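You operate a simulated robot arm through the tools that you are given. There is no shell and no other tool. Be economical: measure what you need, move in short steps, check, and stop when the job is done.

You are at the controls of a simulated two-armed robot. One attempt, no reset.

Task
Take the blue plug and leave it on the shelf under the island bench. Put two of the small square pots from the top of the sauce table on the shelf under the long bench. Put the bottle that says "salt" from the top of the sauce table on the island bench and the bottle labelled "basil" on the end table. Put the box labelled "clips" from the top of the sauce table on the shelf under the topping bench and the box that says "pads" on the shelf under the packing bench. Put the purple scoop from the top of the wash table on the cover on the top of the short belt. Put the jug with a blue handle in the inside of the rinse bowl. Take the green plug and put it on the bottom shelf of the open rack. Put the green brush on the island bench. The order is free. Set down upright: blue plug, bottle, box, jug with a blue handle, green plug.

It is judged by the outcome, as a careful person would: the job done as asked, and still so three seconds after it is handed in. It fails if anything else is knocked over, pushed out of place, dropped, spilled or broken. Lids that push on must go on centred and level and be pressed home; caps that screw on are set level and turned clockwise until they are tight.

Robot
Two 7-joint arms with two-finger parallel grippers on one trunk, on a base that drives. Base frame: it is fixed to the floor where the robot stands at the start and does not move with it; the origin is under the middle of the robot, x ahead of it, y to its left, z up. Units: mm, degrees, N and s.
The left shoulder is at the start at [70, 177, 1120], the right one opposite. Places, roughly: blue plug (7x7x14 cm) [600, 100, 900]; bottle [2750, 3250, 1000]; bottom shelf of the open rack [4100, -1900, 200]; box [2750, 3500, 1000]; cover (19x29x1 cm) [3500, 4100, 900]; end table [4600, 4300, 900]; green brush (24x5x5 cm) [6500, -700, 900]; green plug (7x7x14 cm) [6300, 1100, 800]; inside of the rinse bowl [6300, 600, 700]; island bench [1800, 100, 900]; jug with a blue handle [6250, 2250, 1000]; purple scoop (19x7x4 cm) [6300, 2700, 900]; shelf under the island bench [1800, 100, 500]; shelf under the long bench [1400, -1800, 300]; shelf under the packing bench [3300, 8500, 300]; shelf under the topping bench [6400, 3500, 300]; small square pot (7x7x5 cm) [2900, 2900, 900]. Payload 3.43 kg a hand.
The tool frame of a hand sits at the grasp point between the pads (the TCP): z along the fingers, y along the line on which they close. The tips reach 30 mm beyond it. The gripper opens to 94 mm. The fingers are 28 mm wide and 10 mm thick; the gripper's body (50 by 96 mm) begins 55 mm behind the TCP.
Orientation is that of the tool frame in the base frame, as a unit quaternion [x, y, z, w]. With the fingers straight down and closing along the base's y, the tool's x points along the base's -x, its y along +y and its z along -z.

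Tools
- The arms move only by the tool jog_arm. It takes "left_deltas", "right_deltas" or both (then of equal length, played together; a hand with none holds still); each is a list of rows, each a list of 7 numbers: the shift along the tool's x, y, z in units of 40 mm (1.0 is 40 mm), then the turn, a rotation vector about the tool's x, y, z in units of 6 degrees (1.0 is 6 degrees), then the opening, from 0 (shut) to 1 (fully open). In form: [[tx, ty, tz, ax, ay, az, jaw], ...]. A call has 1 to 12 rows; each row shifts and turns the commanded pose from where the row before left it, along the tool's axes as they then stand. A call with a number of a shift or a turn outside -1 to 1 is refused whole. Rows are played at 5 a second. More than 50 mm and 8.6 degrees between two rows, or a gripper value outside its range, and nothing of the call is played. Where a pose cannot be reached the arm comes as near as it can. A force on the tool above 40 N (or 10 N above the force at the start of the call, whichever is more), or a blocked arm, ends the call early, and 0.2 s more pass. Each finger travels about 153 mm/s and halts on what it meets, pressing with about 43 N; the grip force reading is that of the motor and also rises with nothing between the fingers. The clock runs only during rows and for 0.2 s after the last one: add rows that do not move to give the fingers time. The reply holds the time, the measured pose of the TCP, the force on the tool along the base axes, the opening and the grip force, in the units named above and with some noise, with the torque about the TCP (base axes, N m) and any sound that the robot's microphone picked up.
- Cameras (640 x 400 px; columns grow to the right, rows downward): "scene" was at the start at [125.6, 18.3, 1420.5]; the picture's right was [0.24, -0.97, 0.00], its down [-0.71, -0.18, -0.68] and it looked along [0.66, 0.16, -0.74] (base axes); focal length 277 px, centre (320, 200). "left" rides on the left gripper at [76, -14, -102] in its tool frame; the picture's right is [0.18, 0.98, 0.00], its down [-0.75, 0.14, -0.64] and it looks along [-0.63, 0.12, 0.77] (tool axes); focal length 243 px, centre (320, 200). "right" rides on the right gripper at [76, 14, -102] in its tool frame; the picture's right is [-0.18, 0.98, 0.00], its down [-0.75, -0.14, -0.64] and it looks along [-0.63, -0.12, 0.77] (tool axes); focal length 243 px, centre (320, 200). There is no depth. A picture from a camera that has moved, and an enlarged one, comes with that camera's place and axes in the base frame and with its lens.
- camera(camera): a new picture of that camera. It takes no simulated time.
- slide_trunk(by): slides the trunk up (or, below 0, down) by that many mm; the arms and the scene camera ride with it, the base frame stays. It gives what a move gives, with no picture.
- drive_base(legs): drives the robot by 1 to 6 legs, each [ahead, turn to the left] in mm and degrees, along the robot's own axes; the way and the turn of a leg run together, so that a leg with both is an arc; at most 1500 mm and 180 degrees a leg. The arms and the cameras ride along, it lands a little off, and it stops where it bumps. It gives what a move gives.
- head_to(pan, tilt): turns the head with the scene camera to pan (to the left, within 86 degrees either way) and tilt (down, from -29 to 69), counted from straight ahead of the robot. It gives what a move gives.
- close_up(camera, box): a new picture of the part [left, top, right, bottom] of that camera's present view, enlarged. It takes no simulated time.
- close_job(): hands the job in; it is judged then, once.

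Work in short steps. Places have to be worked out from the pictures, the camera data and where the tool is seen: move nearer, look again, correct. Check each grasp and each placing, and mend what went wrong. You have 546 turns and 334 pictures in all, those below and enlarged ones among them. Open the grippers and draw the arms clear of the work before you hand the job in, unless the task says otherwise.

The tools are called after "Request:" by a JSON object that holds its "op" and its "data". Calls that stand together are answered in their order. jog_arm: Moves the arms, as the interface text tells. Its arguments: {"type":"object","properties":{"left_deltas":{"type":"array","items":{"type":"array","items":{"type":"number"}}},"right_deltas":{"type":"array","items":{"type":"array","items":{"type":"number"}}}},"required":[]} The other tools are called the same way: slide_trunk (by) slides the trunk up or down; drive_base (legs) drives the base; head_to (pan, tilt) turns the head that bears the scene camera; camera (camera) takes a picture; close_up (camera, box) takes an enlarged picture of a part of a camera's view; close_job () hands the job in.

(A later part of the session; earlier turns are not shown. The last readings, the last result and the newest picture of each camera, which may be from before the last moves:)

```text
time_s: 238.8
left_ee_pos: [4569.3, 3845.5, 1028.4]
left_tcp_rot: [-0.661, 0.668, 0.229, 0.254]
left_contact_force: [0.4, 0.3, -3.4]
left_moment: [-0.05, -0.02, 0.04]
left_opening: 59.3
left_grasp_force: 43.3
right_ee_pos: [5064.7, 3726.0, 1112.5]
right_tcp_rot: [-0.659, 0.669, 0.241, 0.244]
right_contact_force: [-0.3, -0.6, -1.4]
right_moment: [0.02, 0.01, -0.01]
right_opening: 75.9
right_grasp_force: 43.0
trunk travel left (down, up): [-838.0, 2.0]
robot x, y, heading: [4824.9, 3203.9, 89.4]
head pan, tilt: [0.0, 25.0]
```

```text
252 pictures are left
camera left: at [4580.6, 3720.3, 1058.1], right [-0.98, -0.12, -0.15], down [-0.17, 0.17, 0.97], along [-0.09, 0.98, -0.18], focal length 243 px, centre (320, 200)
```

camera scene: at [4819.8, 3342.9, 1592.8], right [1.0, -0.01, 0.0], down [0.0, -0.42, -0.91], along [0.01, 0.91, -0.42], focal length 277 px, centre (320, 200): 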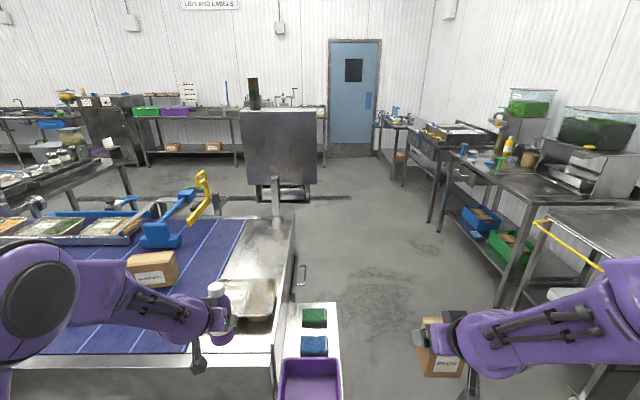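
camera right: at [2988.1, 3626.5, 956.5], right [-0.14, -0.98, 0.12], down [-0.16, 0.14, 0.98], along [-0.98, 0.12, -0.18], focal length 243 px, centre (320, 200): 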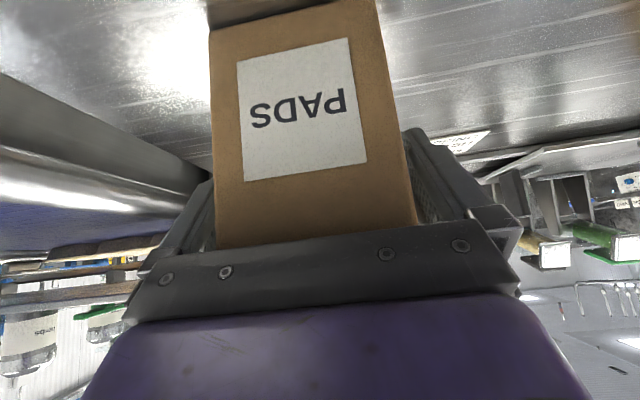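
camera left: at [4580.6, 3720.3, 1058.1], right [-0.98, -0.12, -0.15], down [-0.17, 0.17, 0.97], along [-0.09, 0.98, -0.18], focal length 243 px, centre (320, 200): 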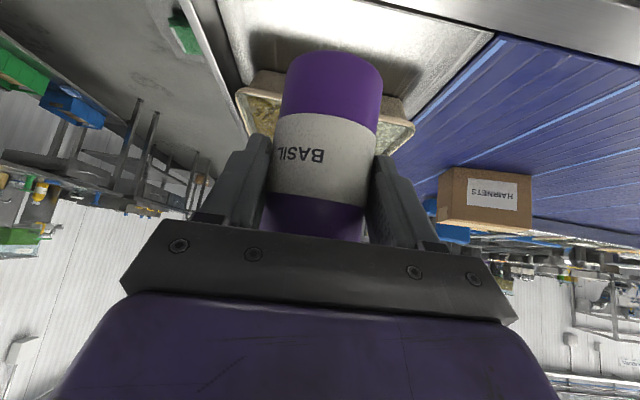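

Front edge y≈3873, tub front ≈3993. I move forward 87 mm, then down 55 mm, and check.

Request:
{"op": "jog_arm", "data": {"left_deltas": [[-0.56, 0, 0.47, 0, 0, 0, 0], [-0.56, 0, 0.47, 0, 0, 0, 0], [-0.56, 0, 0.47, 0, 0, 0, 0], [0.29, 0, 0.35, 0, 0, 0, 0], [0.29, 0, 0.35, 0, 0, 0, 0], [0.29, 0, 0.35, 0, 0, 0, 0], [0, 0, 0, 0, 0, 0, 0]]}}

Request:
{"op": "camera", "data": {"camera": "left"}}

Request:
{"op": "close_up", "data": {"camera": "scene", "box": [150, 240, 310, 380]}}

```text
time_s: 240.4
left_ee_pos: [4572.7, 3934.7, 972.0]
left_tcp_rot: [-0.661, 0.668, 0.229, 0.254]
left_contact_force: [-0.7, 0.3, -1.8]
left_moment: [-0.05, -0.01, 0.0]
left_opening: 59.3
left_grasp_force: 43.1
right_ee_pos: [5063.5, 3727.5, 1111.8]
right_tcp_rot: [-0.66, 0.669, 0.241, 0.244]
right_contact_force: [0.1, 0.1, -2.4]
right_moment: [0.0, 0.01, -0.01]
right_opening: 76.1
right_grasp_force: 42.8
trunk travel left (down, up): [-838.0, 2.0]
robot x, y, heading: [4819.3, 3207.5, 89.6]
head pan, tilt: [0.0, 25.0]
```

```text
251 pictures are left
camera left: at [4583.0, 3810.5, 1002.4], right [-0.98, -0.12, -0.15], down [-0.17, 0.17, 0.97], along [-0.09, 0.98, -0.19], focal length 243 px, centre (320, 200)
```

left: 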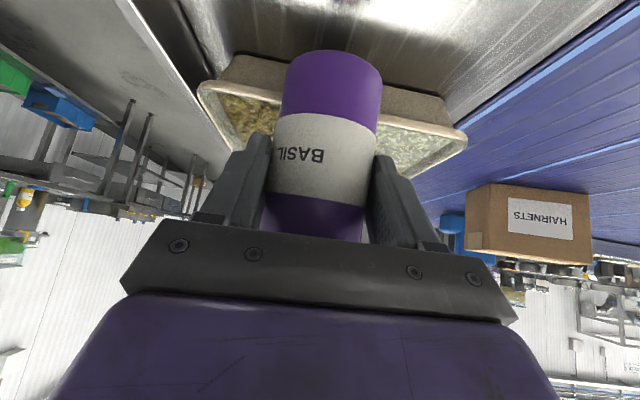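

```text
2.86 times, centred on (230, 310) of scene
camera zoom: at [4819.8, 3346.3, 1592.4], right [1.0, -0.01, 0.0], down [0.0, -0.42, -0.91], along [0.01, 0.91, -0.42], focal length 790 px, centre (577, -114)
```

zoom: 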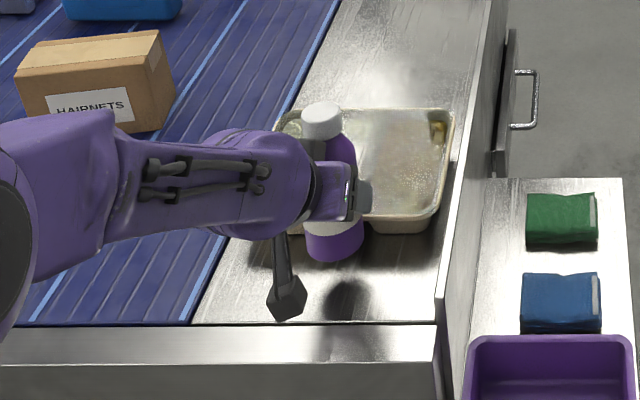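

Bottle bottom is ~20 mm above the plate. I descend in small steps watching the force.

Request:
{"op": "jog_arm", "data": {"left_deltas": [[0.08, 0, 0.096, 0, 0, 0, 0], [0.08, 0, 0.096, 0, 0, 0, 0], [0.08, 0, 0.096, 0, 0, 0, 0], [0, 0, 0, 0, 0, 0, 0]]}}

Request:
{"op": "jog_arm", "data": {"left_deltas": [[0.048, 0, 0.057, 0, 0, 0, 0], [0.048, 0, 0.057, 0, 0, 0, 0], [0, 0, 0, 0, 0, 0, 0]]}}

```text
time_s: 241.4
left_ee_pos: [4574.2, 3936.2, 956.1]
left_tcp_rot: [-0.661, 0.668, 0.229, 0.254]
left_contact_force: [-0.7, -0.4, -3.5]
left_moment: [-0.03, 0.01, 0.01]
left_opening: 59.1
left_grasp_force: 42.7
right_ee_pos: [5063.6, 3727.4, 1110.6]
right_tcp_rot: [-0.659, 0.669, 0.24, 0.244]
right_contact_force: [-0.3, -0.8, -2.3]
right_moment: [0.05, 0.0, -0.01]
right_opening: 75.6
right_grasp_force: 42.6
trunk travel left (down, up): [-838.0, 2.0]
robot x, y, heading: [4822.2, 3204.6, 89.4]
head pan, tilt: [0.0, 25.0]
```

```text
time_s: 242.2
left_ee_pos: [4573.6, 3935.2, 950.9]
left_tcp_rot: [-0.661, 0.668, 0.229, 0.253]
left_contact_force: [0.2, -1.4, -2.9]
left_moment: [-0.1, 0.03, -0.01]
left_opening: 59.2
left_grasp_force: 42.7
right_ee_pos: [5064.4, 3728.2, 1112.1]
right_tcp_rot: [-0.659, 0.669, 0.24, 0.244]
right_contact_force: [0.4, -1.1, -1.5]
right_moment: [0.01, 0.0, 0.02]
right_opening: 75.8
right_grasp_force: 43.2
trunk travel left (down, up): [-838.0, 2.0]
robot x, y, heading: [4823.3, 3205.8, 89.5]
head pan, tilt: [0.0, 25.0]
```

Request:
{"op": "jog_arm", "data": {"left_deltas": [[0.048, 0, 0.057, 0, 0, 0, 0], [0, 0, 0, 0, 0, 0, 0]]}}

Request:
{"op": "jog_arm", "data": {"left_deltas": [[0.048, 0, 0.057, 0, 0, 0, 0], [0, 0, 0, 0, 0, 0, 0]]}}

```text
time_s: 242.8
left_ee_pos: [4574.8, 3935.5, 946.6]
left_tcp_rot: [-0.661, 0.668, 0.229, 0.254]
left_contact_force: [0.1, -0.8, -2.1]
left_moment: [-0.08, -0.02, 0.04]
left_opening: 58.8
left_grasp_force: 42.8
right_ee_pos: [5065.2, 3728.5, 1110.7]
right_tcp_rot: [-0.659, 0.67, 0.24, 0.245]
right_contact_force: [-0.1, -0.2, -1.6]
right_moment: [0.03, 0.03, 0.01]
right_opening: 75.4
right_grasp_force: 42.9
trunk travel left (down, up): [-838.0, 2.0]
robot x, y, heading: [4816.5, 3209.0, 89.5]
head pan, tilt: [0.0, 25.0]
```

```text
time_s: 243.4
left_ee_pos: [4574.6, 3934.2, 946.2]
left_tcp_rot: [-0.661, 0.668, 0.229, 0.253]
left_contact_force: [-0.4, -1.9, -1.7]
left_moment: [-0.05, 0.02, 0.01]
left_opening: 58.9
left_grasp_force: 42.9
right_ee_pos: [5065.3, 3727.7, 1111.5]
right_tcp_rot: [-0.659, 0.669, 0.24, 0.245]
right_contact_force: [0.4, -0.3, -2.6]
right_moment: [0.03, 0.01, 0.0]
right_opening: 75.5
right_grasp_force: 42.8
trunk travel left (down, up): [-838.0, 2.0]
robot x, y, heading: [4821.3, 3204.4, 89.6]
head pan, tilt: [0.0, 25.0]
```

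Request:
{"op": "close_up", "data": {"camera": "scene", "box": [190, 270, 270, 340]}}

Request:
{"op": "jog_arm", "data": {"left_deltas": [[0.06, 0, 0.072, 0, 0, 0, 0], [0, 0, 0, 0, 0, 0, 0], [0, 0, 0, 0, 0, 0, 0]]}}

```text
5.71 times, centred on (230, 305) of scene
camera zoom: at [4819.8, 3346.4, 1592.4], right [1.0, -0.01, 0.0], down [0.0, -0.42, -0.91], along [0.01, 0.91, -0.42], focal length 1581 px, centre (834, -400)
```

zoom: 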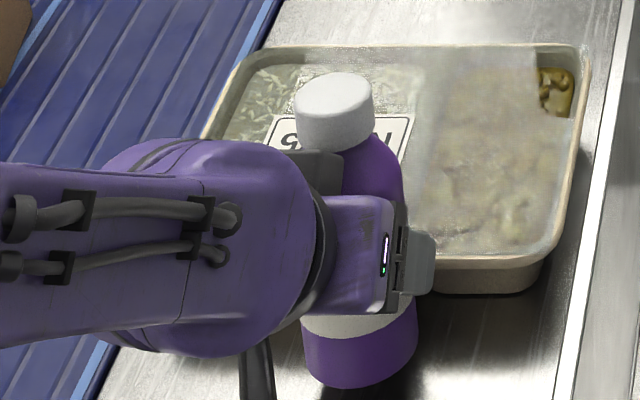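

```text
time_s: 244.2
left_ee_pos: [4574.8, 3933.9, 941.1]
left_tcp_rot: [-0.661, 0.668, 0.229, 0.254]
left_contact_force: [-0.3, -1.5, -2.9]
left_moment: [-0.1, 0.04, 0.01]
left_opening: 59.2
left_grasp_force: 42.3
right_ee_pos: [5065.0, 3729.0, 1111.1]
right_tcp_rot: [-0.659, 0.669, 0.24, 0.245]
right_contact_force: [0.2, 0.3, -2.2]
right_moment: [0.02, 0.0, -0.01]
right_opening: 76.0
right_grasp_force: 42.9
trunk travel left (down, up): [-838.0, 2.0]
robot x, y, heading: [4821.5, 3203.9, 89.6]
head pan, tilt: [0.0, 25.0]
```

A slight −y force suggests the tub's rim is being brushed; I back off 12 mm.

Request:
{"op": "jog_arm", "data": {"left_deltas": [[0.12, 0, -0.1, 0, 0, 0, 0], [0.11, 0, -0.09, 0, 0, 0, 0], [0, 0, 0, 0, 0, 0, 0]]}}

Request:
{"op": "jog_arm", "data": {"left_deltas": [[0.048, 0, 0.057, 0, 0, 0, 0], [0.048, 0, 0.057, 0, 0, 0, 0], [0, 0, 0, 0, 0, 0, 0]]}}

Request:
{"op": "close_up", "data": {"camera": "scene", "box": [190, 270, 310, 360]}}

Request:
{"op": "camera", "data": {"camera": "left"}}

```text
time_s: 245.0
left_ee_pos: [4573.4, 3924.2, 941.6]
left_tcp_rot: [-0.661, 0.668, 0.228, 0.254]
left_contact_force: [0.2, -0.1, -3.3]
left_moment: [-0.05, 0.0, -0.02]
left_opening: 58.8
left_grasp_force: 42.3
right_ee_pos: [5065.1, 3729.4, 1110.8]
right_tcp_rot: [-0.66, 0.669, 0.239, 0.245]
right_contact_force: [1.4, 0.1, -1.9]
right_moment: [-0.01, 0.01, -0.03]
right_opening: 76.1
right_grasp_force: 42.9
trunk travel left (down, up): [-838.0, 2.0]
robot x, y, heading: [4819.0, 3200.2, 89.7]
head pan, tilt: [0.0, 25.0]
```

```text
time_s: 245.8
left_ee_pos: [4575.1, 3924.9, 935.0]
left_tcp_rot: [-0.661, 0.668, 0.23, 0.254]
left_contact_force: [-0.5, -0.3, -2.6]
left_moment: [-0.07, -0.05, -0.01]
left_opening: 59.0
left_grasp_force: 43.0
right_ee_pos: [5065.2, 3727.8, 1111.3]
right_tcp_rot: [-0.66, 0.668, 0.241, 0.245]
right_contact_force: [0.3, -0.7, -2.2]
right_moment: [0.03, 0.0, 0.01]
right_opening: 75.8
right_grasp_force: 43.0
trunk travel left (down, up): [-838.0, 2.0]
robot x, y, heading: [4821.1, 3204.8, 89.5]
head pan, tilt: [0.0, 25.0]
```

```text
4.44 times, centred on (250, 315) of scene
camera zoom: at [4819.8, 3346.7, 1592.3], right [1.0, -0.01, 0.0], down [0.0, -0.42, -0.91], along [0.01, 0.91, -0.42], focal length 1230 px, centre (631, -311)
```

zoom: 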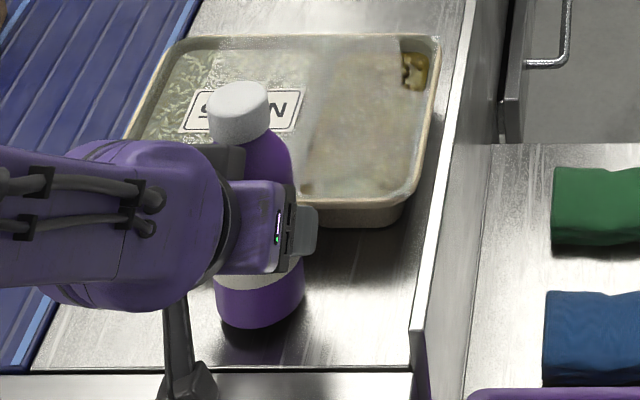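

```text
247 pictures are left
camera left: at [4584.9, 3798.6, 965.3], right [-0.98, -0.12, -0.15], down [-0.17, 0.17, 0.97], along [-0.09, 0.98, -0.19], focal length 243 px, centre (320, 200)
```

left: 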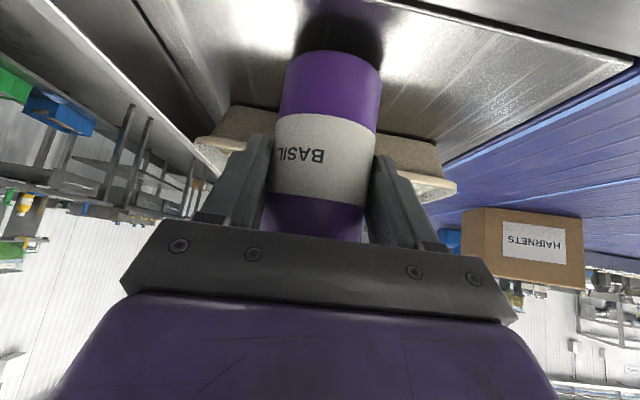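

Still hovering. I keep descending in 4 mm steps.

Request:
{"op": "jog_arm", "data": {"left_deltas": [[0.064, 0, 0.077, 0, 0, 0, 0], [0.064, 0, 0.077, 0, 0, 0, 0], [0, 0, 0, 0, 0, 0, 0]]}}

Request:
{"op": "jog_arm", "data": {"left_deltas": [[0.064, 0, 0.077, 0, 0, 0, 0], [0.064, 0, 0.077, 0, 0, 0, 0], [0, 0, 0, 0, 0, 0, 0]]}}

Request:
{"op": "close_up", "data": {"camera": "scene", "box": [190, 270, 310, 360]}}

```text
time_s: 246.6
left_ee_pos: [4574.7, 3923.2, 931.4]
left_tcp_rot: [-0.661, 0.666, 0.232, 0.256]
left_contact_force: [-2.6, 4.0, 16.4]
left_moment: [0.88, 0.22, 0.09]
left_opening: 58.8
left_grasp_force: 42.9
right_ee_pos: [5065.8, 3724.4, 1114.1]
right_tcp_rot: [-0.66, 0.669, 0.241, 0.244]
right_contact_force: [-1.1, 0.3, -2.3]
right_moment: [0.0, 0.03, 0.0]
right_opening: 76.0
right_grasp_force: 42.9
trunk travel left (down, up): [-838.0, 2.0]
robot x, y, heading: [4818.7, 3206.8, 89.7]
head pan, tilt: [0.0, 25.0]
```

```text
time_s: 247.4
left_ee_pos: [4574.4, 3917.5, 926.5]
left_tcp_rot: [-0.66, 0.666, 0.233, 0.257]
left_contact_force: [-7.2, -7.6, 31.1]
left_moment: [0.83, 0.67, 0.33]
left_opening: 58.0
left_grasp_force: 42.5
right_ee_pos: [5066.1, 3722.4, 1115.0]
right_tcp_rot: [-0.659, 0.668, 0.243, 0.246]
right_contact_force: [0.2, 0.0, -2.6]
right_moment: [0.0, 0.01, 0.01]
right_opening: 76.0
right_grasp_force: 42.9
trunk travel left (down, up): [-838.0, 2.0]
robot x, y, heading: [4819.3, 3203.5, 89.4]
head pan, tilt: [0.0, 25.0]
```

```text
4.44 times, centred on (250, 315) of scene
camera zoom: at [4820.8, 3336.2, 1593.4], right [1.0, -0.01, 0.0], down [0.0, -0.42, -0.91], along [0.01, 0.91, -0.42], focal length 1230 px, centre (631, -311)
```

zoom: 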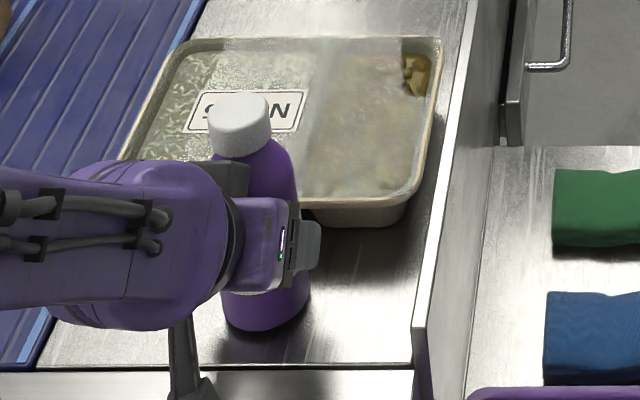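

Contact is made (over-pressed to 31 N). I ease up 6 mm and open.

Request:
{"op": "jog_arm", "data": {"left_deltas": [[-0.048, 0, -0.057, 0, 0, 0, 0], [-0.048, 0, -0.057, 0, 0, 0, 0], [0, 0, 0, 0, 0, 0, 0.68], [0, 0, 0, 0, 0, 0, 0.8], [0, 0, 0, 0, 0, 0, 1], [0, 0, 0, 0, 0, 0, 1]]}}

Request:
{"op": "close_up", "data": {"camera": "scene", "box": [190, 270, 310, 360]}}

Request:
{"op": "camera", "data": {"camera": "left"}}

```text
time_s: 248.8
left_ee_pos: [4575.4, 3922.5, 925.3]
left_tcp_rot: [-0.661, 0.668, 0.228, 0.253]
left_contact_force: [-0.3, -0.7, 0.2]
left_moment: [0.01, 0.01, 0.01]
left_opening: 93.6
left_grasp_force: 0.0
right_ee_pos: [5064.9, 3727.5, 1111.0]
right_tcp_rot: [-0.659, 0.669, 0.241, 0.244]
right_contact_force: [0.8, -0.1, -2.6]
right_moment: [0.03, -0.01, 0.02]
right_opening: 75.8
right_grasp_force: 43.0
trunk travel left (down, up): [-838.0, 2.0]
robot x, y, heading: [4822.2, 3201.4, 89.4]
head pan, tilt: [0.0, 25.0]
```

```text
4.44 times, centred on (250, 315) of scene
camera zoom: at [4820.1, 3346.2, 1592.4], right [1.0, -0.01, 0.0], down [0.0, -0.42, -0.91], along [0.01, 0.91, -0.42], focal length 1230 px, centre (631, -311)
```

zoom: 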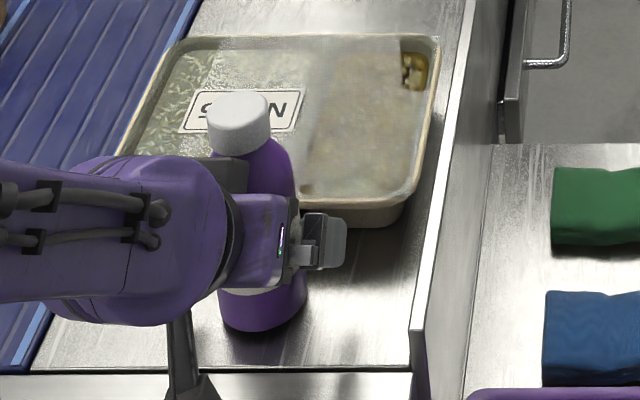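

```text
244 pictures are left
camera left: at [4585.7, 3798.0, 955.3], right [-0.98, -0.12, -0.15], down [-0.17, 0.17, 0.97], along [-0.09, 0.98, -0.19], focal length 243 px, centre (320, 200)
```

left: 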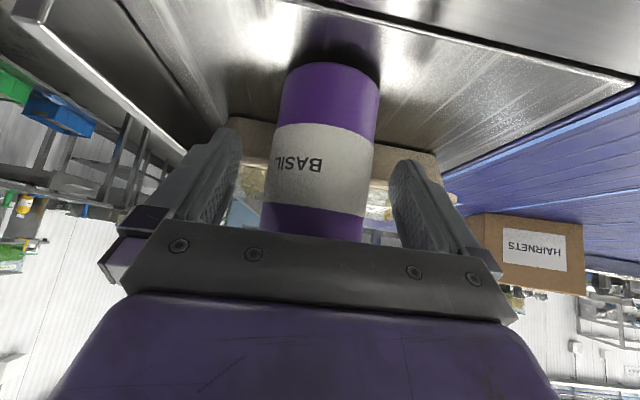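

Basil stands upright. I retract along the tool axis.

Request:
{"op": "jog_arm", "data": {"left_deltas": [[0, 0, -0.6, 0, 0, 0, 1], [0, 0, -0.6, 0, 0, 0, 1], [0, 0, -0.8, 0, 0, 0, 1], [0, 0, -0.8, 0, 0, 0, 1], [0, 0, -0.8, 0, 0, 0, 1], [0, 0, -0.8, 0, 0, 0, 1], [0, 0, 0, 0, 0, 0, 1]]}}

Request:
{"op": "camera", "data": {"camera": "scene"}}

```text
time_s: 250.4
left_ee_pos: [4568.9, 3810.9, 1060.4]
left_tcp_rot: [-0.662, 0.668, 0.229, 0.253]
left_contact_force: [-0.3, -0.3, -0.9]
left_moment: [-0.02, -0.03, 0.0]
left_opening: 93.9
left_grasp_force: 0.1
right_ee_pos: [5063.9, 3728.0, 1112.2]
right_tcp_rot: [-0.66, 0.669, 0.241, 0.244]
right_contact_force: [0.3, -0.8, -2.5]
right_moment: [0.01, -0.02, 0.0]
right_opening: 75.9
right_grasp_force: 43.2
trunk travel left (down, up): [-838.0, 2.0]
robot x, y, heading: [4816.3, 3204.9, 89.5]
head pan, tilt: [0.0, 25.0]
```

```text
243 pictures are left
camera scene: at [4819.8, 3346.8, 1592.3], right [1.0, -0.01, 0.0], down [0.0, -0.42, -0.91], along [0.01, 0.91, -0.42], focal length 277 px, centre (320, 200)
```

scene: 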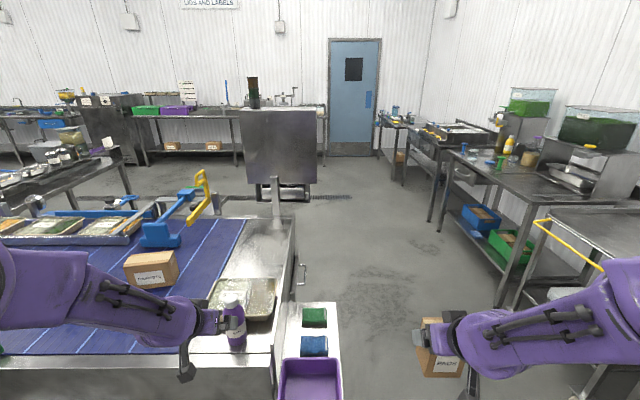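

Now to the packing bench at the far wall: I leave via x≈5300 and head north.

Request:
{"op": "drive_base", "data": {"legs": [[-100, 0], [0, -89.5], [480, 0], [0, 90], [1500, 0], [1000, 0]]}}

Request:
{"op": "head_to", "data": {"pan": 25, "tilt": 20}}

Request:
{"op": "camera", "data": {"camera": "scene"}}

```text
time_s: 273.4
left_ee_pos: [5000.1, 6198.3, 1061.0]
left_tcp_rot: [0.67, -0.659, -0.233, -0.25]
left_contact_force: [-0.6, 0.3, 1.2]
left_moment: [-0.01, 0.03, 0.01]
left_opening: 94.1
left_grasp_force: 0.1
right_ee_pos: [5498.7, 6129.7, 1111.3]
right_tcp_rot: [0.669, -0.659, -0.245, -0.241]
right_contact_force: [-0.5, 0.0, -2.1]
right_moment: [0.03, -0.03, 0.01]
right_opening: 76.0
right_grasp_force: 43.3
trunk travel left (down, up): [-838.0, 2.0]
robot x, y, heading: [5267.0, 5601.9, 91.2]
head pan, tilt: [0.0, 25.0]
```

```text
time_s: 274.3
left_ee_pos: [5000.8, 6197.5, 1059.6]
left_tcp_rot: [0.67, -0.659, -0.232, -0.251]
left_contact_force: [-0.1, -0.1, 0.2]
left_moment: [0.0, -0.03, -0.02]
left_opening: 94.2
left_grasp_force: 0.0
right_ee_pos: [5499.8, 6130.3, 1111.1]
right_tcp_rot: [0.668, -0.661, -0.243, -0.241]
right_contact_force: [0.1, -0.2, -1.8]
right_moment: [0.0, 0.0, -0.04]
right_opening: 75.6
right_grasp_force: 42.7
trunk travel left (down, up): [-838.0, 2.0]
robot x, y, heading: [5266.9, 5601.0, 91.3]
head pan, tilt: [25.0, 20.0]
```

```text
242 pictures are left
camera scene: at [5225.6, 5732.8, 1600.5], right [0.9, 0.44, 0.0], down [0.15, -0.31, -0.94], along [-0.41, 0.84, -0.34], focal length 277 px, centre (320, 200)
```

scene: 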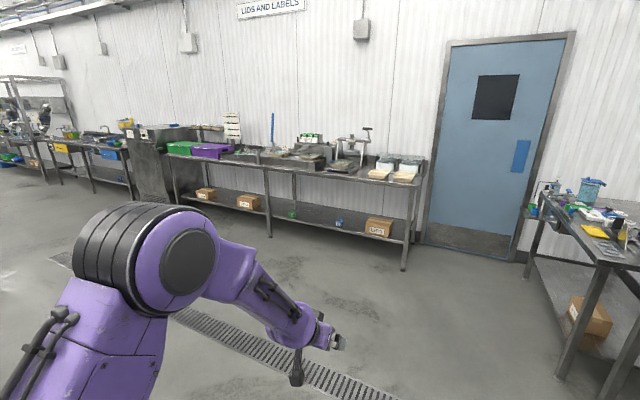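

The packing bench runs along the wall (front y≈8230, middle leg x≈3310, right end x≈4950), with boxes and cups on its shelf. I drive to about (3900,7250) facing it.

Request:
{"op": "drive_base", "data": {"legs": [[0, 39], [1050, 0], [1050, 0], [0, -40]]}}

Request:
{"op": "head_to", "data": {"pan": -5, "tilt": 35}}

Request:
{"op": "camera", "data": {"camera": "scene"}}

```text
time_s: 288.4
left_ee_pos: [3677.0, 7815.9, 1061.1]
left_tcp_rot: [-0.662, 0.667, 0.229, 0.254]
left_contact_force: [-0.7, 0.1, 0.3]
left_moment: [0.01, 0.02, 0.04]
left_opening: 94.2
left_grasp_force: 0.0
right_ee_pos: [4172.1, 7735.2, 1111.6]
right_tcp_rot: [-0.659, 0.669, 0.24, 0.245]
right_contact_force: [0.2, -0.5, -1.9]
right_moment: [0.01, 0.01, 0.01]
right_opening: 75.9
right_grasp_force: 43.3
trunk travel left (down, up): [-838.0, 2.0]
robot x, y, heading: [3930.5, 7209.7, 89.4]
head pan, tilt: [25.0, 20.0]
```

```text
time_s: 289.4
left_ee_pos: [3676.4, 7816.2, 1059.9]
left_tcp_rot: [-0.661, 0.668, 0.229, 0.253]
left_contact_force: [-0.6, 0.3, 0.1]
left_moment: [0.02, -0.02, -0.01]
left_opening: 94.0
left_grasp_force: 0.1
right_ee_pos: [4173.8, 7733.4, 1111.4]
right_tcp_rot: [-0.659, 0.669, 0.24, 0.245]
right_contact_force: [0.2, 0.8, -1.4]
right_moment: [0.05, -0.01, 0.0]
right_opening: 75.8
right_grasp_force: 43.1
trunk travel left (down, up): [-838.0, 2.0]
robot x, y, heading: [3927.9, 7209.9, 89.5]
head pan, tilt: [-5.0, 35.0]
```

```text
241 pictures are left
camera scene: at [3935.5, 7347.8, 1576.7], right [1.0, -0.09, 0.0], down [-0.05, -0.57, -0.82], along [0.08, 0.82, -0.57], focal length 277 px, centre (320, 200)
```

scene: 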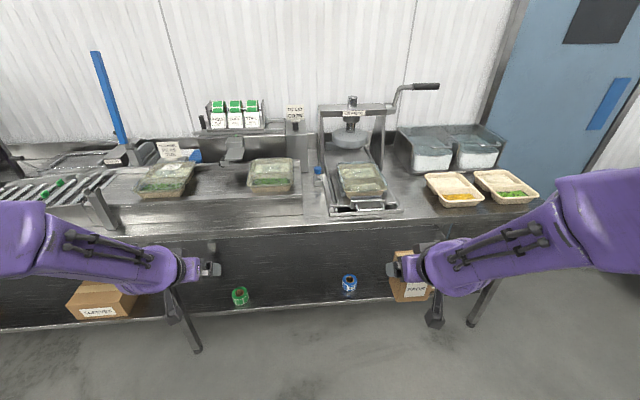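

Target: shelf spot between the green and blue cups, x≈3900. I shift the robot to x≈3660, tuck the left arm and extend the right.

Request:
{"op": "drive_base", "data": {"legs": [[0, 90], [265, 0], [0, -90]]}}

Request:
{"op": "jog_arm", "data": {"left_deltas": [[0.72, 0, -0.6, 0, 0, 0, 1], [0.72, 0, -0.6, 0, 0, 0, 1], [0.72, 0, -0.6, 0, 0, 0, 1], [0.72, 0, -0.6, 0, 0, 0, 1], [0.72, 0, -0.6, 0, 0, 0, 1], [0.72, 0, -0.6, 0, 0, 0, 1], [0.72, 0, -0.6, 0, 0, 0, 1], [0.72, 0, -0.6, 0, 0, 0, 1]], "right_deltas": [[-0.475, 0, 0.65, 0, 0, 0, 0], [-0.475, 0, 0.65, 0, 0, 0, 0], [-0.475, 0, 0.65, 0, 0, 0, 0], [-0.475, 0, 0.65, 0, 0, 0, 0], [-0.475, 0, 0.65, 0, 0, 0, 0], [-0.475, 0, 0.65, 0, 0, 0, 0], [-0.475, 0, 0.65, 0, 0, 0, 0], [-0.475, 0, 0.65, 0, 0, 0, 0]]}}

Request:
{"op": "slide_trunk", "data": {"by": -400}}

Request:
{"op": "slide_trunk", "data": {"by": -150}}

Request:
{"op": "camera", "data": {"camera": "scene"}}

```text
time_s: 298.9
left_ee_pos: [3403.7, 7815.9, 1059.6]
left_tcp_rot: [-0.664, 0.665, 0.231, 0.253]
left_contact_force: [0.3, 0.4, 0.2]
left_moment: [0.05, 0.02, 0.01]
left_opening: 94.0
left_grasp_force: 0.0
right_ee_pos: [3902.1, 7738.3, 1111.8]
right_tcp_rot: [-0.663, 0.666, 0.241, 0.243]
right_contact_force: [0.8, -0.2, -1.8]
right_moment: [0.0, -0.02, -0.02]
right_opening: 76.3
right_grasp_force: 42.8
trunk travel left (down, up): [-838.0, 2.0]
robot x, y, heading: [3659.3, 7212.0, 90.3]
head pan, tilt: [-5.0, 35.0]
```

```text
time_s: 300.7
left_ee_pos: [3386.2, 7644.1, 1027.0]
left_tcp_rot: [-0.664, 0.665, 0.23, 0.252]
left_contact_force: [0.6, -0.1, 0.0]
left_moment: [-0.01, 0.01, -0.02]
left_opening: 93.7
left_grasp_force: 0.0
left hand out of reach, approached as far as the arm can: row 5, 6, 7, 8
right_ee_pos: [3903.5, 7990.4, 1048.6]
right_tcp_rot: [-0.662, 0.667, 0.24, 0.243]
right_contact_force: [-0.4, 1.0, -1.7]
right_moment: [0.0, -0.01, -0.01]
right_opening: 76.1
right_grasp_force: 43.0
trunk travel left (down, up): [-838.0, 2.0]
robot x, y, heading: [3661.6, 7210.8, 90.2]
head pan, tilt: [-5.0, 35.0]
```

```text
time_s: 304.5
left_ee_pos: [3387.2, 7642.2, 629.6]
left_tcp_rot: [-0.664, 0.665, 0.23, 0.252]
left_contact_force: [-0.9, -0.2, 0.0]
left_moment: [0.04, -0.01, -0.04]
left_opening: 93.9
left_grasp_force: 0.0
right_ee_pos: [3902.2, 7988.2, 651.0]
right_tcp_rot: [-0.662, 0.666, 0.241, 0.244]
right_contact_force: [0.0, -0.1, -2.5]
right_moment: [0.03, 0.03, 0.0]
right_opening: 76.0
right_grasp_force: 42.6
trunk travel left (down, up): [-438.0, 402.0]
robot x, y, heading: [3659.6, 7215.7, 89.9]
head pan, tilt: [-5.0, 35.0]
```

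```text
time_s: 306.3
left_ee_pos: [3388.1, 7640.0, 480.2]
left_tcp_rot: [-0.664, 0.665, 0.23, 0.253]
left_contact_force: [0.2, -0.1, -0.1]
left_moment: [0.0, 0.0, -0.02]
left_opening: 93.8
left_grasp_force: 0.1
right_ee_pos: [3901.4, 7987.6, 500.1]
right_tcp_rot: [-0.662, 0.666, 0.241, 0.244]
right_contact_force: [-0.1, 0.1, -2.4]
right_moment: [0.01, -0.02, -0.02]
right_opening: 75.7
right_grasp_force: 43.5
trunk travel left (down, up): [-288.0, 552.0]
robot x, y, heading: [3659.6, 7214.6, 89.9]
head pan, tilt: [-5.0, 35.0]
```

```text
240 pictures are left
camera scene: at [3666.8, 7349.1, 1026.7], right [1.0, -0.09, 0.0], down [-0.05, -0.57, -0.82], along [0.07, 0.82, -0.57], focal length 277 px, centre (320, 200)
```

scene: 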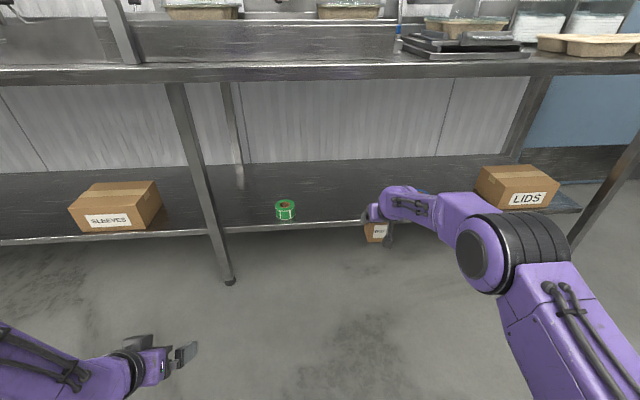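

Shelf top z≈242, front edge y≈8272, bench underside ~840. The box hangs at ~430; I drive forward 355 mm.

Request:
{"op": "drive_base", "data": {"legs": [[355, 0]]}}

Request:
{"op": "camera", "data": {"camera": "scene"}}

Request:
{"op": "camera", "data": {"camera": "right"}}

```text
time_s: 308.6
left_ee_pos: [3386.5, 7997.4, 480.0]
left_tcp_rot: [-0.664, 0.665, 0.23, 0.253]
left_contact_force: [-0.2, -0.2, 0.1]
left_moment: [0.01, -0.01, -0.01]
left_opening: 93.9
left_grasp_force: 0.1
right_ee_pos: [3901.2, 8343.1, 498.9]
right_tcp_rot: [-0.662, 0.666, 0.242, 0.244]
right_contact_force: [1.3, -0.4, -2.8]
right_moment: [0.02, 0.01, -0.04]
right_opening: 76.1
right_grasp_force: 43.4
trunk travel left (down, up): [-288.0, 552.0]
robot x, y, heading: [3656.4, 7567.7, 90.4]
head pan, tilt: [-5.0, 35.0]
```

```text
239 pictures are left
camera scene: at [3666.4, 7704.9, 1026.5], right [1.0, -0.09, 0.0], down [-0.05, -0.57, -0.82], along [0.07, 0.82, -0.57], focal length 277 px, centre (320, 200)
```

scene: 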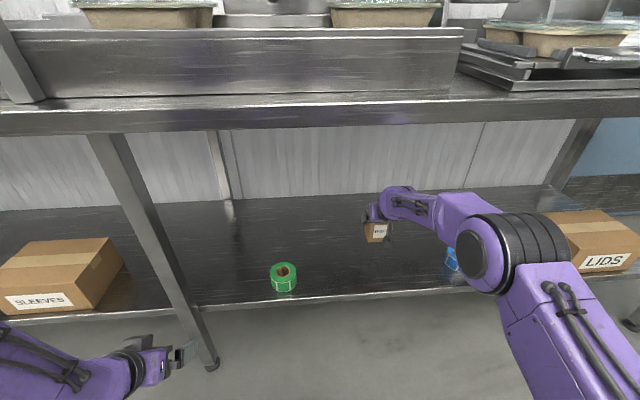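

```text
238 pictures are left
camera right: at [3887.5, 8219.8, 529.7], right [-0.98, 0.15, 0.12], down [0.14, 0.16, 0.98], along [0.12, 0.98, -0.18], focal length 243 px, centre (320, 200)
```

right: 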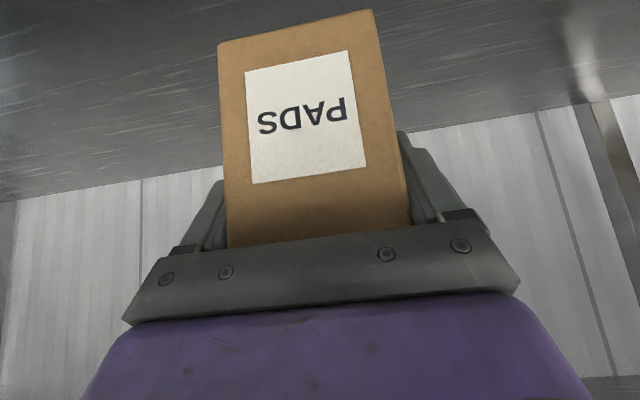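

I lower with the trunk 150 mm, then in small steps.

Request:
{"op": "slide_trunk", "data": {"by": -150}}

Request:
{"op": "camera", "data": {"camera": "scene"}}

Request:
{"op": "camera", "data": {"camera": "right"}}

```text
time_s: 310.3
left_ee_pos: [3385.3, 7995.5, 332.4]
left_tcp_rot: [-0.664, 0.664, 0.231, 0.255]
left_contact_force: [1.8, -0.2, -0.2]
left_moment: [0.01, 0.0, -0.04]
left_opening: 93.8
left_grasp_force: 0.1
right_ee_pos: [3902.1, 8345.0, 362.5]
right_tcp_rot: [-0.66, 0.664, 0.248, 0.25]
right_contact_force: [1.8, 5.8, 39.0]
right_moment: [-0.35, 0.09, 0.03]
right_opening: 76.4
right_grasp_force: 43.1
trunk travel left (down, up): [-138.0, 702.0]
robot x, y, heading: [3655.2, 7568.2, 90.1]
head pan, tilt: [-5.0, 35.0]
```

```text
237 pictures are left
camera scene: at [3664.9, 7699.8, 877.9], right [1.0, -0.09, 0.0], down [-0.05, -0.57, -0.82], along [0.07, 0.82, -0.57], focal length 277 px, centre (320, 200)
```

scene: 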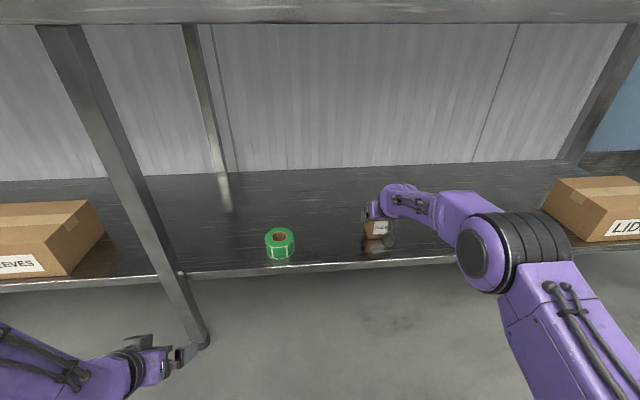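

```text
236 pictures are left
camera right: at [3887.1, 8220.7, 389.9], right [-0.98, 0.15, 0.12], down [0.14, 0.14, 0.98], along [0.13, 0.98, -0.16], focal length 243 px, centre (320, 200)
```

right: 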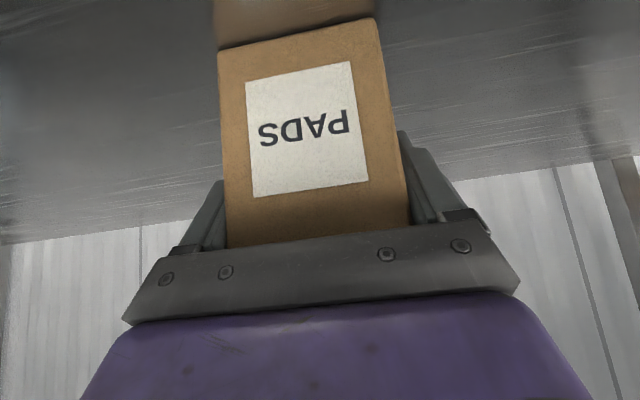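

Contact already at TCP z≈362 (39 N). I raise 13 mm to unload and then release.

Request:
{"op": "slide_trunk", "data": {"by": 13}}

Request:
{"op": "jog_arm", "data": {"right_deltas": [[0, 0, 0, 0, 0, 0, 0.85], [0, 0, 0, 0, 0, 0, 0.9], [0, 0, 0, 0, 0, 0, 1], [0, 0, 0, 0, 0, 0, 1]]}}

Request:
{"op": "camera", "data": {"camera": "right"}}

```text
time_s: 310.9
left_ee_pos: [3386.1, 7996.1, 343.3]
left_tcp_rot: [-0.663, 0.665, 0.23, 0.254]
left_contact_force: [-0.3, -0.2, 0.1]
left_moment: [0.0, -0.01, -0.02]
left_opening: 94.0
left_grasp_force: 0.0
right_ee_pos: [3901.7, 8341.6, 362.1]
right_tcp_rot: [-0.663, 0.666, 0.24, 0.243]
right_contact_force: [-2.0, -1.1, 7.4]
right_moment: [0.18, 0.15, 0.04]
right_opening: 75.8
right_grasp_force: 43.2
trunk travel left (down, up): [-151.0, 689.0]
robot x, y, heading: [3659.5, 7565.1, 90.2]
head pan, tilt: [-5.0, 35.0]
```

```text
time_s: 311.9
left_ee_pos: [3386.7, 7996.5, 342.3]
left_tcp_rot: [-0.664, 0.665, 0.23, 0.253]
left_contact_force: [0.5, 0.0, 0.1]
left_moment: [0.02, 0.01, 0.0]
left_opening: 93.9
left_grasp_force: 0.0
right_ee_pos: [3902.0, 8343.1, 362.4]
right_tcp_rot: [-0.662, 0.666, 0.242, 0.243]
right_contact_force: [0.1, -0.5, -0.5]
right_moment: [0.02, 0.0, 0.0]
right_opening: 94.1
right_grasp_force: 0.1
trunk travel left (down, up): [-151.0, 689.0]
robot x, y, heading: [3658.5, 7567.9, 90.0]
head pan, tilt: [-5.0, 35.0]
```

```text
235 pictures are left
camera right: at [3887.5, 8219.5, 393.1], right [-0.98, 0.15, 0.12], down [0.14, 0.16, 0.98], along [0.12, 0.98, -0.18], focal length 243 px, centre (320, 200)
```

right: 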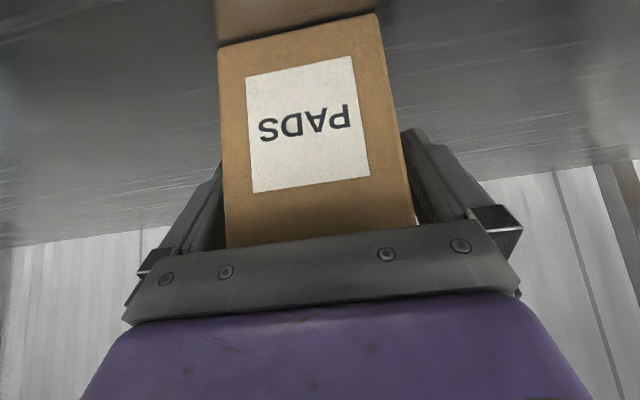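

Released on the shelf. I retract along the tool axis, then back away and check.

Request:
{"op": "jog_arm", "data": {"right_deltas": [[0, 0, -0.7, 0, 0, 0, 1], [0, 0, -0.7, 0, 0, 0, 1], [0, 0, -0.7, 0, 0, 0, 1], [0, 0, -0.7, 0, 0, 0, 1], [0, 0, 0, 0, 0, 0, 1]]}}

Request:
{"op": "drive_base", "data": {"legs": [[-400, 0]]}}

Request:
{"op": "camera", "data": {"camera": "scene"}}

```text
time_s: 313.1
left_ee_pos: [3385.3, 7996.7, 343.5]
left_tcp_rot: [-0.664, 0.665, 0.23, 0.253]
left_contact_force: [-0.3, -0.2, 0.3]
left_moment: [-0.01, 0.02, 0.02]
left_opening: 94.0
left_grasp_force: 0.0
right_ee_pos: [3903.8, 8270.6, 450.8]
right_tcp_rot: [-0.663, 0.666, 0.242, 0.243]
right_contact_force: [0.1, 0.0, -0.5]
right_moment: [0.0, 0.01, 0.0]
right_opening: 93.9
right_grasp_force: 0.0
trunk travel left (down, up): [-151.0, 689.0]
robot x, y, heading: [3662.2, 7566.9, 90.2]
head pan, tilt: [-5.0, 35.0]
```

```text
time_s: 315.6
left_ee_pos: [3386.6, 7595.0, 342.5]
left_tcp_rot: [-0.664, 0.665, 0.23, 0.252]
left_contact_force: [-0.5, -1.2, -0.3]
left_moment: [0.05, -0.01, -0.01]
left_opening: 94.3
left_grasp_force: 0.0
right_ee_pos: [3902.0, 7870.1, 449.0]
right_tcp_rot: [-0.663, 0.665, 0.241, 0.244]
right_contact_force: [-0.4, 0.5, -0.4]
right_moment: [0.0, 0.02, -0.02]
right_opening: 94.2
right_grasp_force: 0.0
trunk travel left (down, up): [-151.0, 689.0]
robot x, y, heading: [3661.0, 7167.2, 90.1]
head pan, tilt: [-5.0, 35.0]
```

```text
234 pictures are left
camera scene: at [3666.9, 7303.0, 889.7], right [1.0, -0.08, 0.0], down [-0.05, -0.57, -0.82], along [0.07, 0.82, -0.57], focal length 277 px, centre (320, 200)
```

scene: 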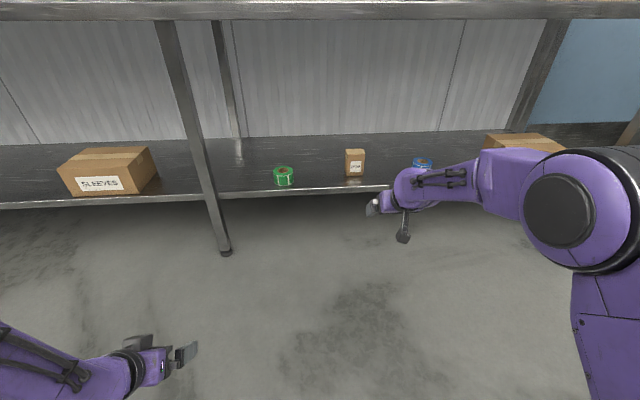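

"Pads" stands on the packing-bench shelf. Next the scoop at the wash table: raise the trunk and drive there.

Request:
{"op": "slide_trunk", "data": {"by": 400}}

Request:
{"op": "slide_trunk", "data": {"by": 280}}

Request:
{"op": "drive_base", "data": {"legs": [[0, -132], [1200, 0], [1150, 0], [0, -48], [1450, 0], [1450, 0]]}}

Request:
{"op": "drive_base", "data": {"legs": [[0, 90]]}}

Request:
{"op": "head_to", "data": {"pan": 0, "tilt": 25}}

Request:
{"op": "camera", "data": {"camera": "scene"}}

```text
time_s: 319.4
left_ee_pos: [3386.3, 7594.8, 742.8]
left_tcp_rot: [0.665, -0.664, -0.231, -0.253]
left_contact_force: [0.3, -0.1, 0.0]
left_moment: [0.01, -0.02, 0.0]
left_opening: 94.0
left_grasp_force: 0.1
right_ee_pos: [3901.5, 7870.5, 849.9]
right_tcp_rot: [-0.663, 0.666, 0.242, 0.243]
right_contact_force: [0.0, -0.7, 1.0]
right_moment: [0.01, 0.03, 0.03]
right_opening: 94.2
right_grasp_force: 0.0
trunk travel left (down, up): [-551.0, 289.0]
robot x, y, heading: [3662.1, 7163.5, 90.3]
head pan, tilt: [-5.0, 35.0]
```

```text
time_s: 322.3
left_ee_pos: [3385.9, 7594.4, 1022.4]
left_tcp_rot: [-0.664, 0.665, 0.23, 0.253]
left_contact_force: [-0.3, 0.2, -0.2]
left_moment: [0.0, -0.02, -0.01]
left_opening: 93.9
left_grasp_force: 0.1
right_ee_pos: [3901.8, 7869.4, 1129.0]
right_tcp_rot: [-0.663, 0.665, 0.242, 0.244]
right_contact_force: [0.0, -0.6, 0.0]
right_moment: [0.0, -0.01, 0.03]
right_opening: 93.8
right_grasp_force: 0.0
trunk travel left (down, up): [-831.0, 9.0]
robot x, y, heading: [3656.9, 7165.2, 90.3]
head pan, tilt: [-5.0, 35.0]
```

```text
time_s: 355.3
left_ee_pos: [5646.0, 2204.1, 1022.2]
left_tcp_rot: [0.665, 0.663, -0.253, 0.231]
left_contact_force: [0.5, -0.8, 0.6]
left_moment: [-0.01, 0.01, -0.03]
left_opening: 94.2
left_grasp_force: 0.1
right_ee_pos: [5130.7, 1928.9, 1129.4]
right_tcp_rot: [0.666, 0.662, -0.243, 0.242]
right_contact_force: [0.5, 1.0, -0.3]
right_moment: [-0.02, 0.0, 0.04]
right_opening: 93.9
right_grasp_force: 0.1
trunk travel left (down, up): [-831.0, 9.0]
robot x, y, heading: [5376.9, 2633.0, -90.2]
head pan, tilt: [-5.0, 35.0]
```

```text
time_s: 359.5
left_ee_pos: [5804.5, 2903.4, 1022.9]
left_tcp_rot: [0.004, 0.94, -0.017, 0.341]
left_contact_force: [0.2, -0.3, -0.5]
left_moment: [-0.02, 0.0, 0.0]
left_opening: 93.8
left_grasp_force: 0.1
right_ee_pos: [6075.4, 2384.5, 1129.5]
right_tcp_rot: [0.005, 0.939, -0.002, 0.343]
right_contact_force: [0.5, -0.6, -0.5]
right_moment: [0.01, 0.01, 0.01]
right_opening: 94.1
right_grasp_force: 0.0
trunk travel left (down, up): [-831.0, 9.0]
robot x, y, heading: [5375.8, 2634.3, -0.7]
head pan, tilt: [-5.0, 35.0]
```

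```text
time_s: 360.2
left_ee_pos: [5804.2, 2903.0, 1023.0]
left_tcp_rot: [0.005, 0.94, -0.018, 0.341]
left_contact_force: [-0.2, 0.2, -0.2]
left_moment: [0.01, 0.0, 0.01]
left_opening: 94.0
left_grasp_force: 0.0
right_ee_pos: [6075.8, 2385.4, 1130.4]
right_tcp_rot: [0.005, 0.94, -0.003, 0.342]
right_contact_force: [-0.2, 0.8, 0.1]
right_moment: [-0.02, -0.03, -0.02]
right_opening: 93.9
right_grasp_force: 0.0
trunk travel left (down, up): [-831.0, 9.0]
robot x, y, heading: [5375.7, 2633.1, -0.3]
head pan, tilt: [0.0, 25.0]
```

```text
233 pictures are left
camera scene: at [5513.9, 2631.0, 1585.4], right [-0.01, -1.0, 0.0], down [-0.42, 0.0, -0.91], along [0.91, -0.01, -0.42], focal length 277 px, centre (320, 200)
```

scene: 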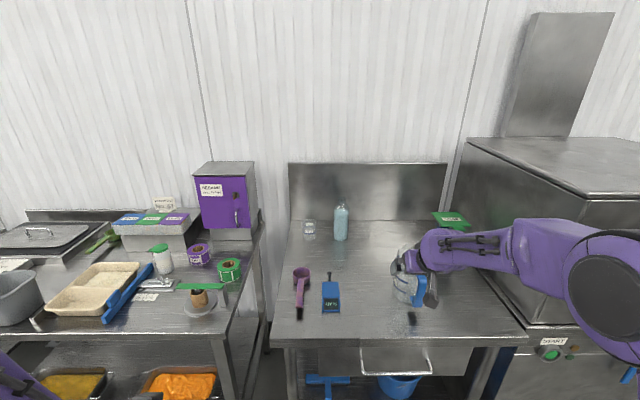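

The wash table is ahead: purple scoop on the left, a blue-handled jug partly behind my right hand. I zoom on the scoop.

Request:
{"op": "close_up", "data": {"camera": "scene", "box": [270, 240, 370, 340]}}

Request:
{"op": "close_up", "data": {"camera": "scene", "box": [370, 200, 490, 340]}}

```text
4.00 times, centred on (320, 290) of scene
camera zoom: at [5513.9, 2631.0, 1585.4], right [-0.01, -1.0, 0.0], down [-0.42, 0.0, -0.91], along [0.91, -0.01, -0.42], focal length 1107 px, centre (320, -160)
```

zoom: 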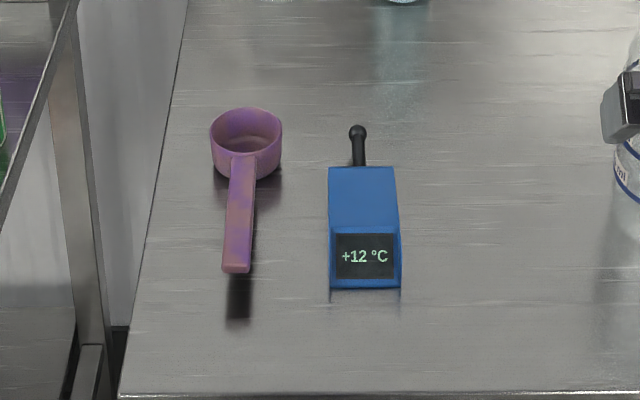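

```text
2.86 times, centred on (430, 270) of scene
camera zoom: at [5513.9, 2631.0, 1585.4], right [-0.01, -1.0, 0.0], down [-0.42, 0.0, -0.91], along [0.91, -0.01, -0.42], focal length 790 px, centre (6, 0)
```

zoom: 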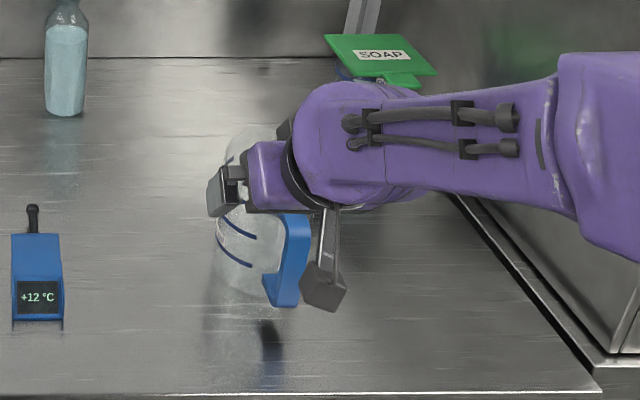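

Scoop: cup at ≈(6331,2690), handle toward me ending ≈(6180,2688), raised ~35 mm. I tuck the right hand, point the left hand down, and move the robot to (≈5640, 2450).

Request:
{"op": "jog_arm", "data": {"right_deltas": [[0.72, 0, -0.6, 0, 0, 0, 1], [0.72, 0, -0.6, 0, 0, 0, 1], [0.72, 0, -0.6, 0, 0, 0, 1], [0.72, 0, -0.6, 0, 0, 0, 1], [0.72, 0, -0.6, 0, 0, 0, 1], [0.72, 0, -0.6, 0, 0, 0, 1], [0.72, 0, -0.6, 0, 0, 0, 1], [0, 0, 0, 0, 0, 0, 1]], "left_deltas": [[0, 0, -0.3, 0, 1, 0, 1], [0, 0, -0.3, 0, 1, 0, 1], [0, 0, -0.3, 0, 1, 0, 1], [0, 0, -0.3, 0, 1, 0, 1], [0, 0, -0.3, 0, 1, 0, 1], [0, 0, -0.3, 0, 1, 0, 1], [0, 0, 0, 0, 0.67, 0, 1], [0, 0, 0, 0, 0, 0, 1]]}}

Request:
{"op": "drive_base", "data": {"legs": [[0, -90], [185, 0], [0, 90], [230, 0]]}}

Request:
{"op": "camera", "data": {"camera": "scene"}}

Request:
{"op": "camera", "data": {"camera": "left"}}

```text
time_s: 362.0
left_ee_pos: [5772.3, 2906.4, 1087.0]
left_tcp_rot: [0.011, 1.0, -0.015, -0.001]
left_contact_force: [-1.0, 0.3, -0.8]
left_moment: [-0.02, 0.0, 0.02]
left_opening: 94.1
left_grasp_force: 0.2
right_ee_pos: [5868.5, 2389.2, 1128.3]
right_tcp_rot: [0.005, 0.94, -0.003, 0.342]
right_contact_force: [-0.6, 0.1, 0.5]
right_moment: [-0.01, -0.01, 0.03]
right_opening: 93.9
right_grasp_force: 0.0
right hand out of reach, approached as far as the arm can: row 6, 7
trunk travel left (down, up): [-831.0, 9.0]
robot x, y, heading: [5374.0, 2628.3, -0.6]
head pan, tilt: [0.0, 25.0]
```

```text
time_s: 372.6
left_ee_pos: [6002.8, 2708.7, 1087.9]
left_tcp_rot: [0.018, 1.0, -0.015, 0.0]
left_contact_force: [-0.5, -0.9, 0.1]
left_moment: [-0.01, 0.0, 0.02]
left_opening: 93.8
left_grasp_force: 0.1
right_ee_pos: [6088.3, 2189.6, 1130.0]
right_tcp_rot: [0.014, 0.939, -0.006, 0.344]
right_contact_force: [0.6, -0.3, 0.1]
right_moment: [0.01, 0.03, -0.02]
right_opening: 93.8
right_grasp_force: 0.0
trunk travel left (down, up): [-831.0, 9.0]
robot x, y, heading: [5595.7, 2441.6, -1.5]
head pan, tilt: [0.0, 25.0]
```

```text
230 pictures are left
camera scene: at [5737.0, 2437.3, 1585.7], right [-0.02, -1.0, 0.0], down [-0.42, 0.01, -0.91], along [0.91, -0.02, -0.42], focal length 277 px, centre (320, 200)
```

scene: 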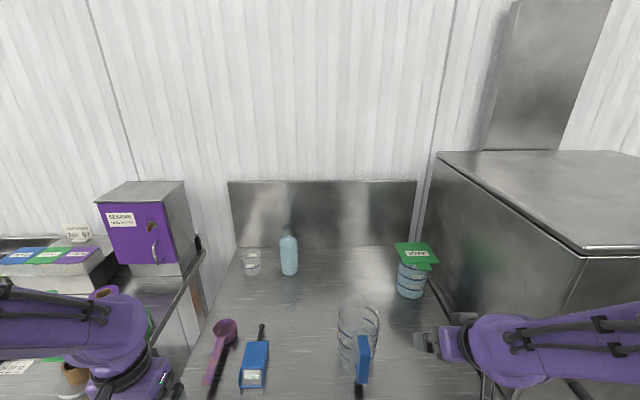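

```text
229 pictures are left
camera left: at [5926.2, 2699.6, 1190.6], right [-0.15, 0.99, -0.03], down [0.76, 0.13, 0.64], along [0.63, 0.07, -0.77], focal length 243 px, centre (320, 200)
```

left: 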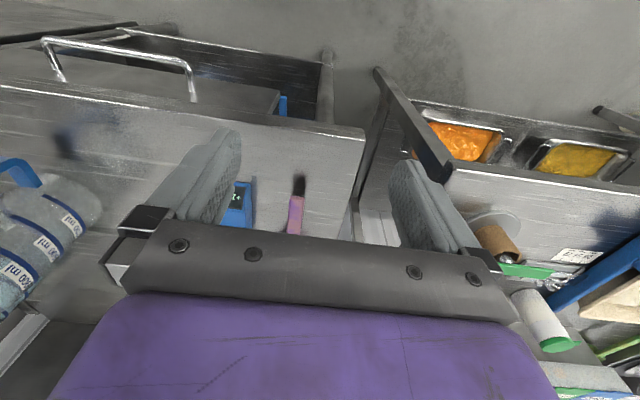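

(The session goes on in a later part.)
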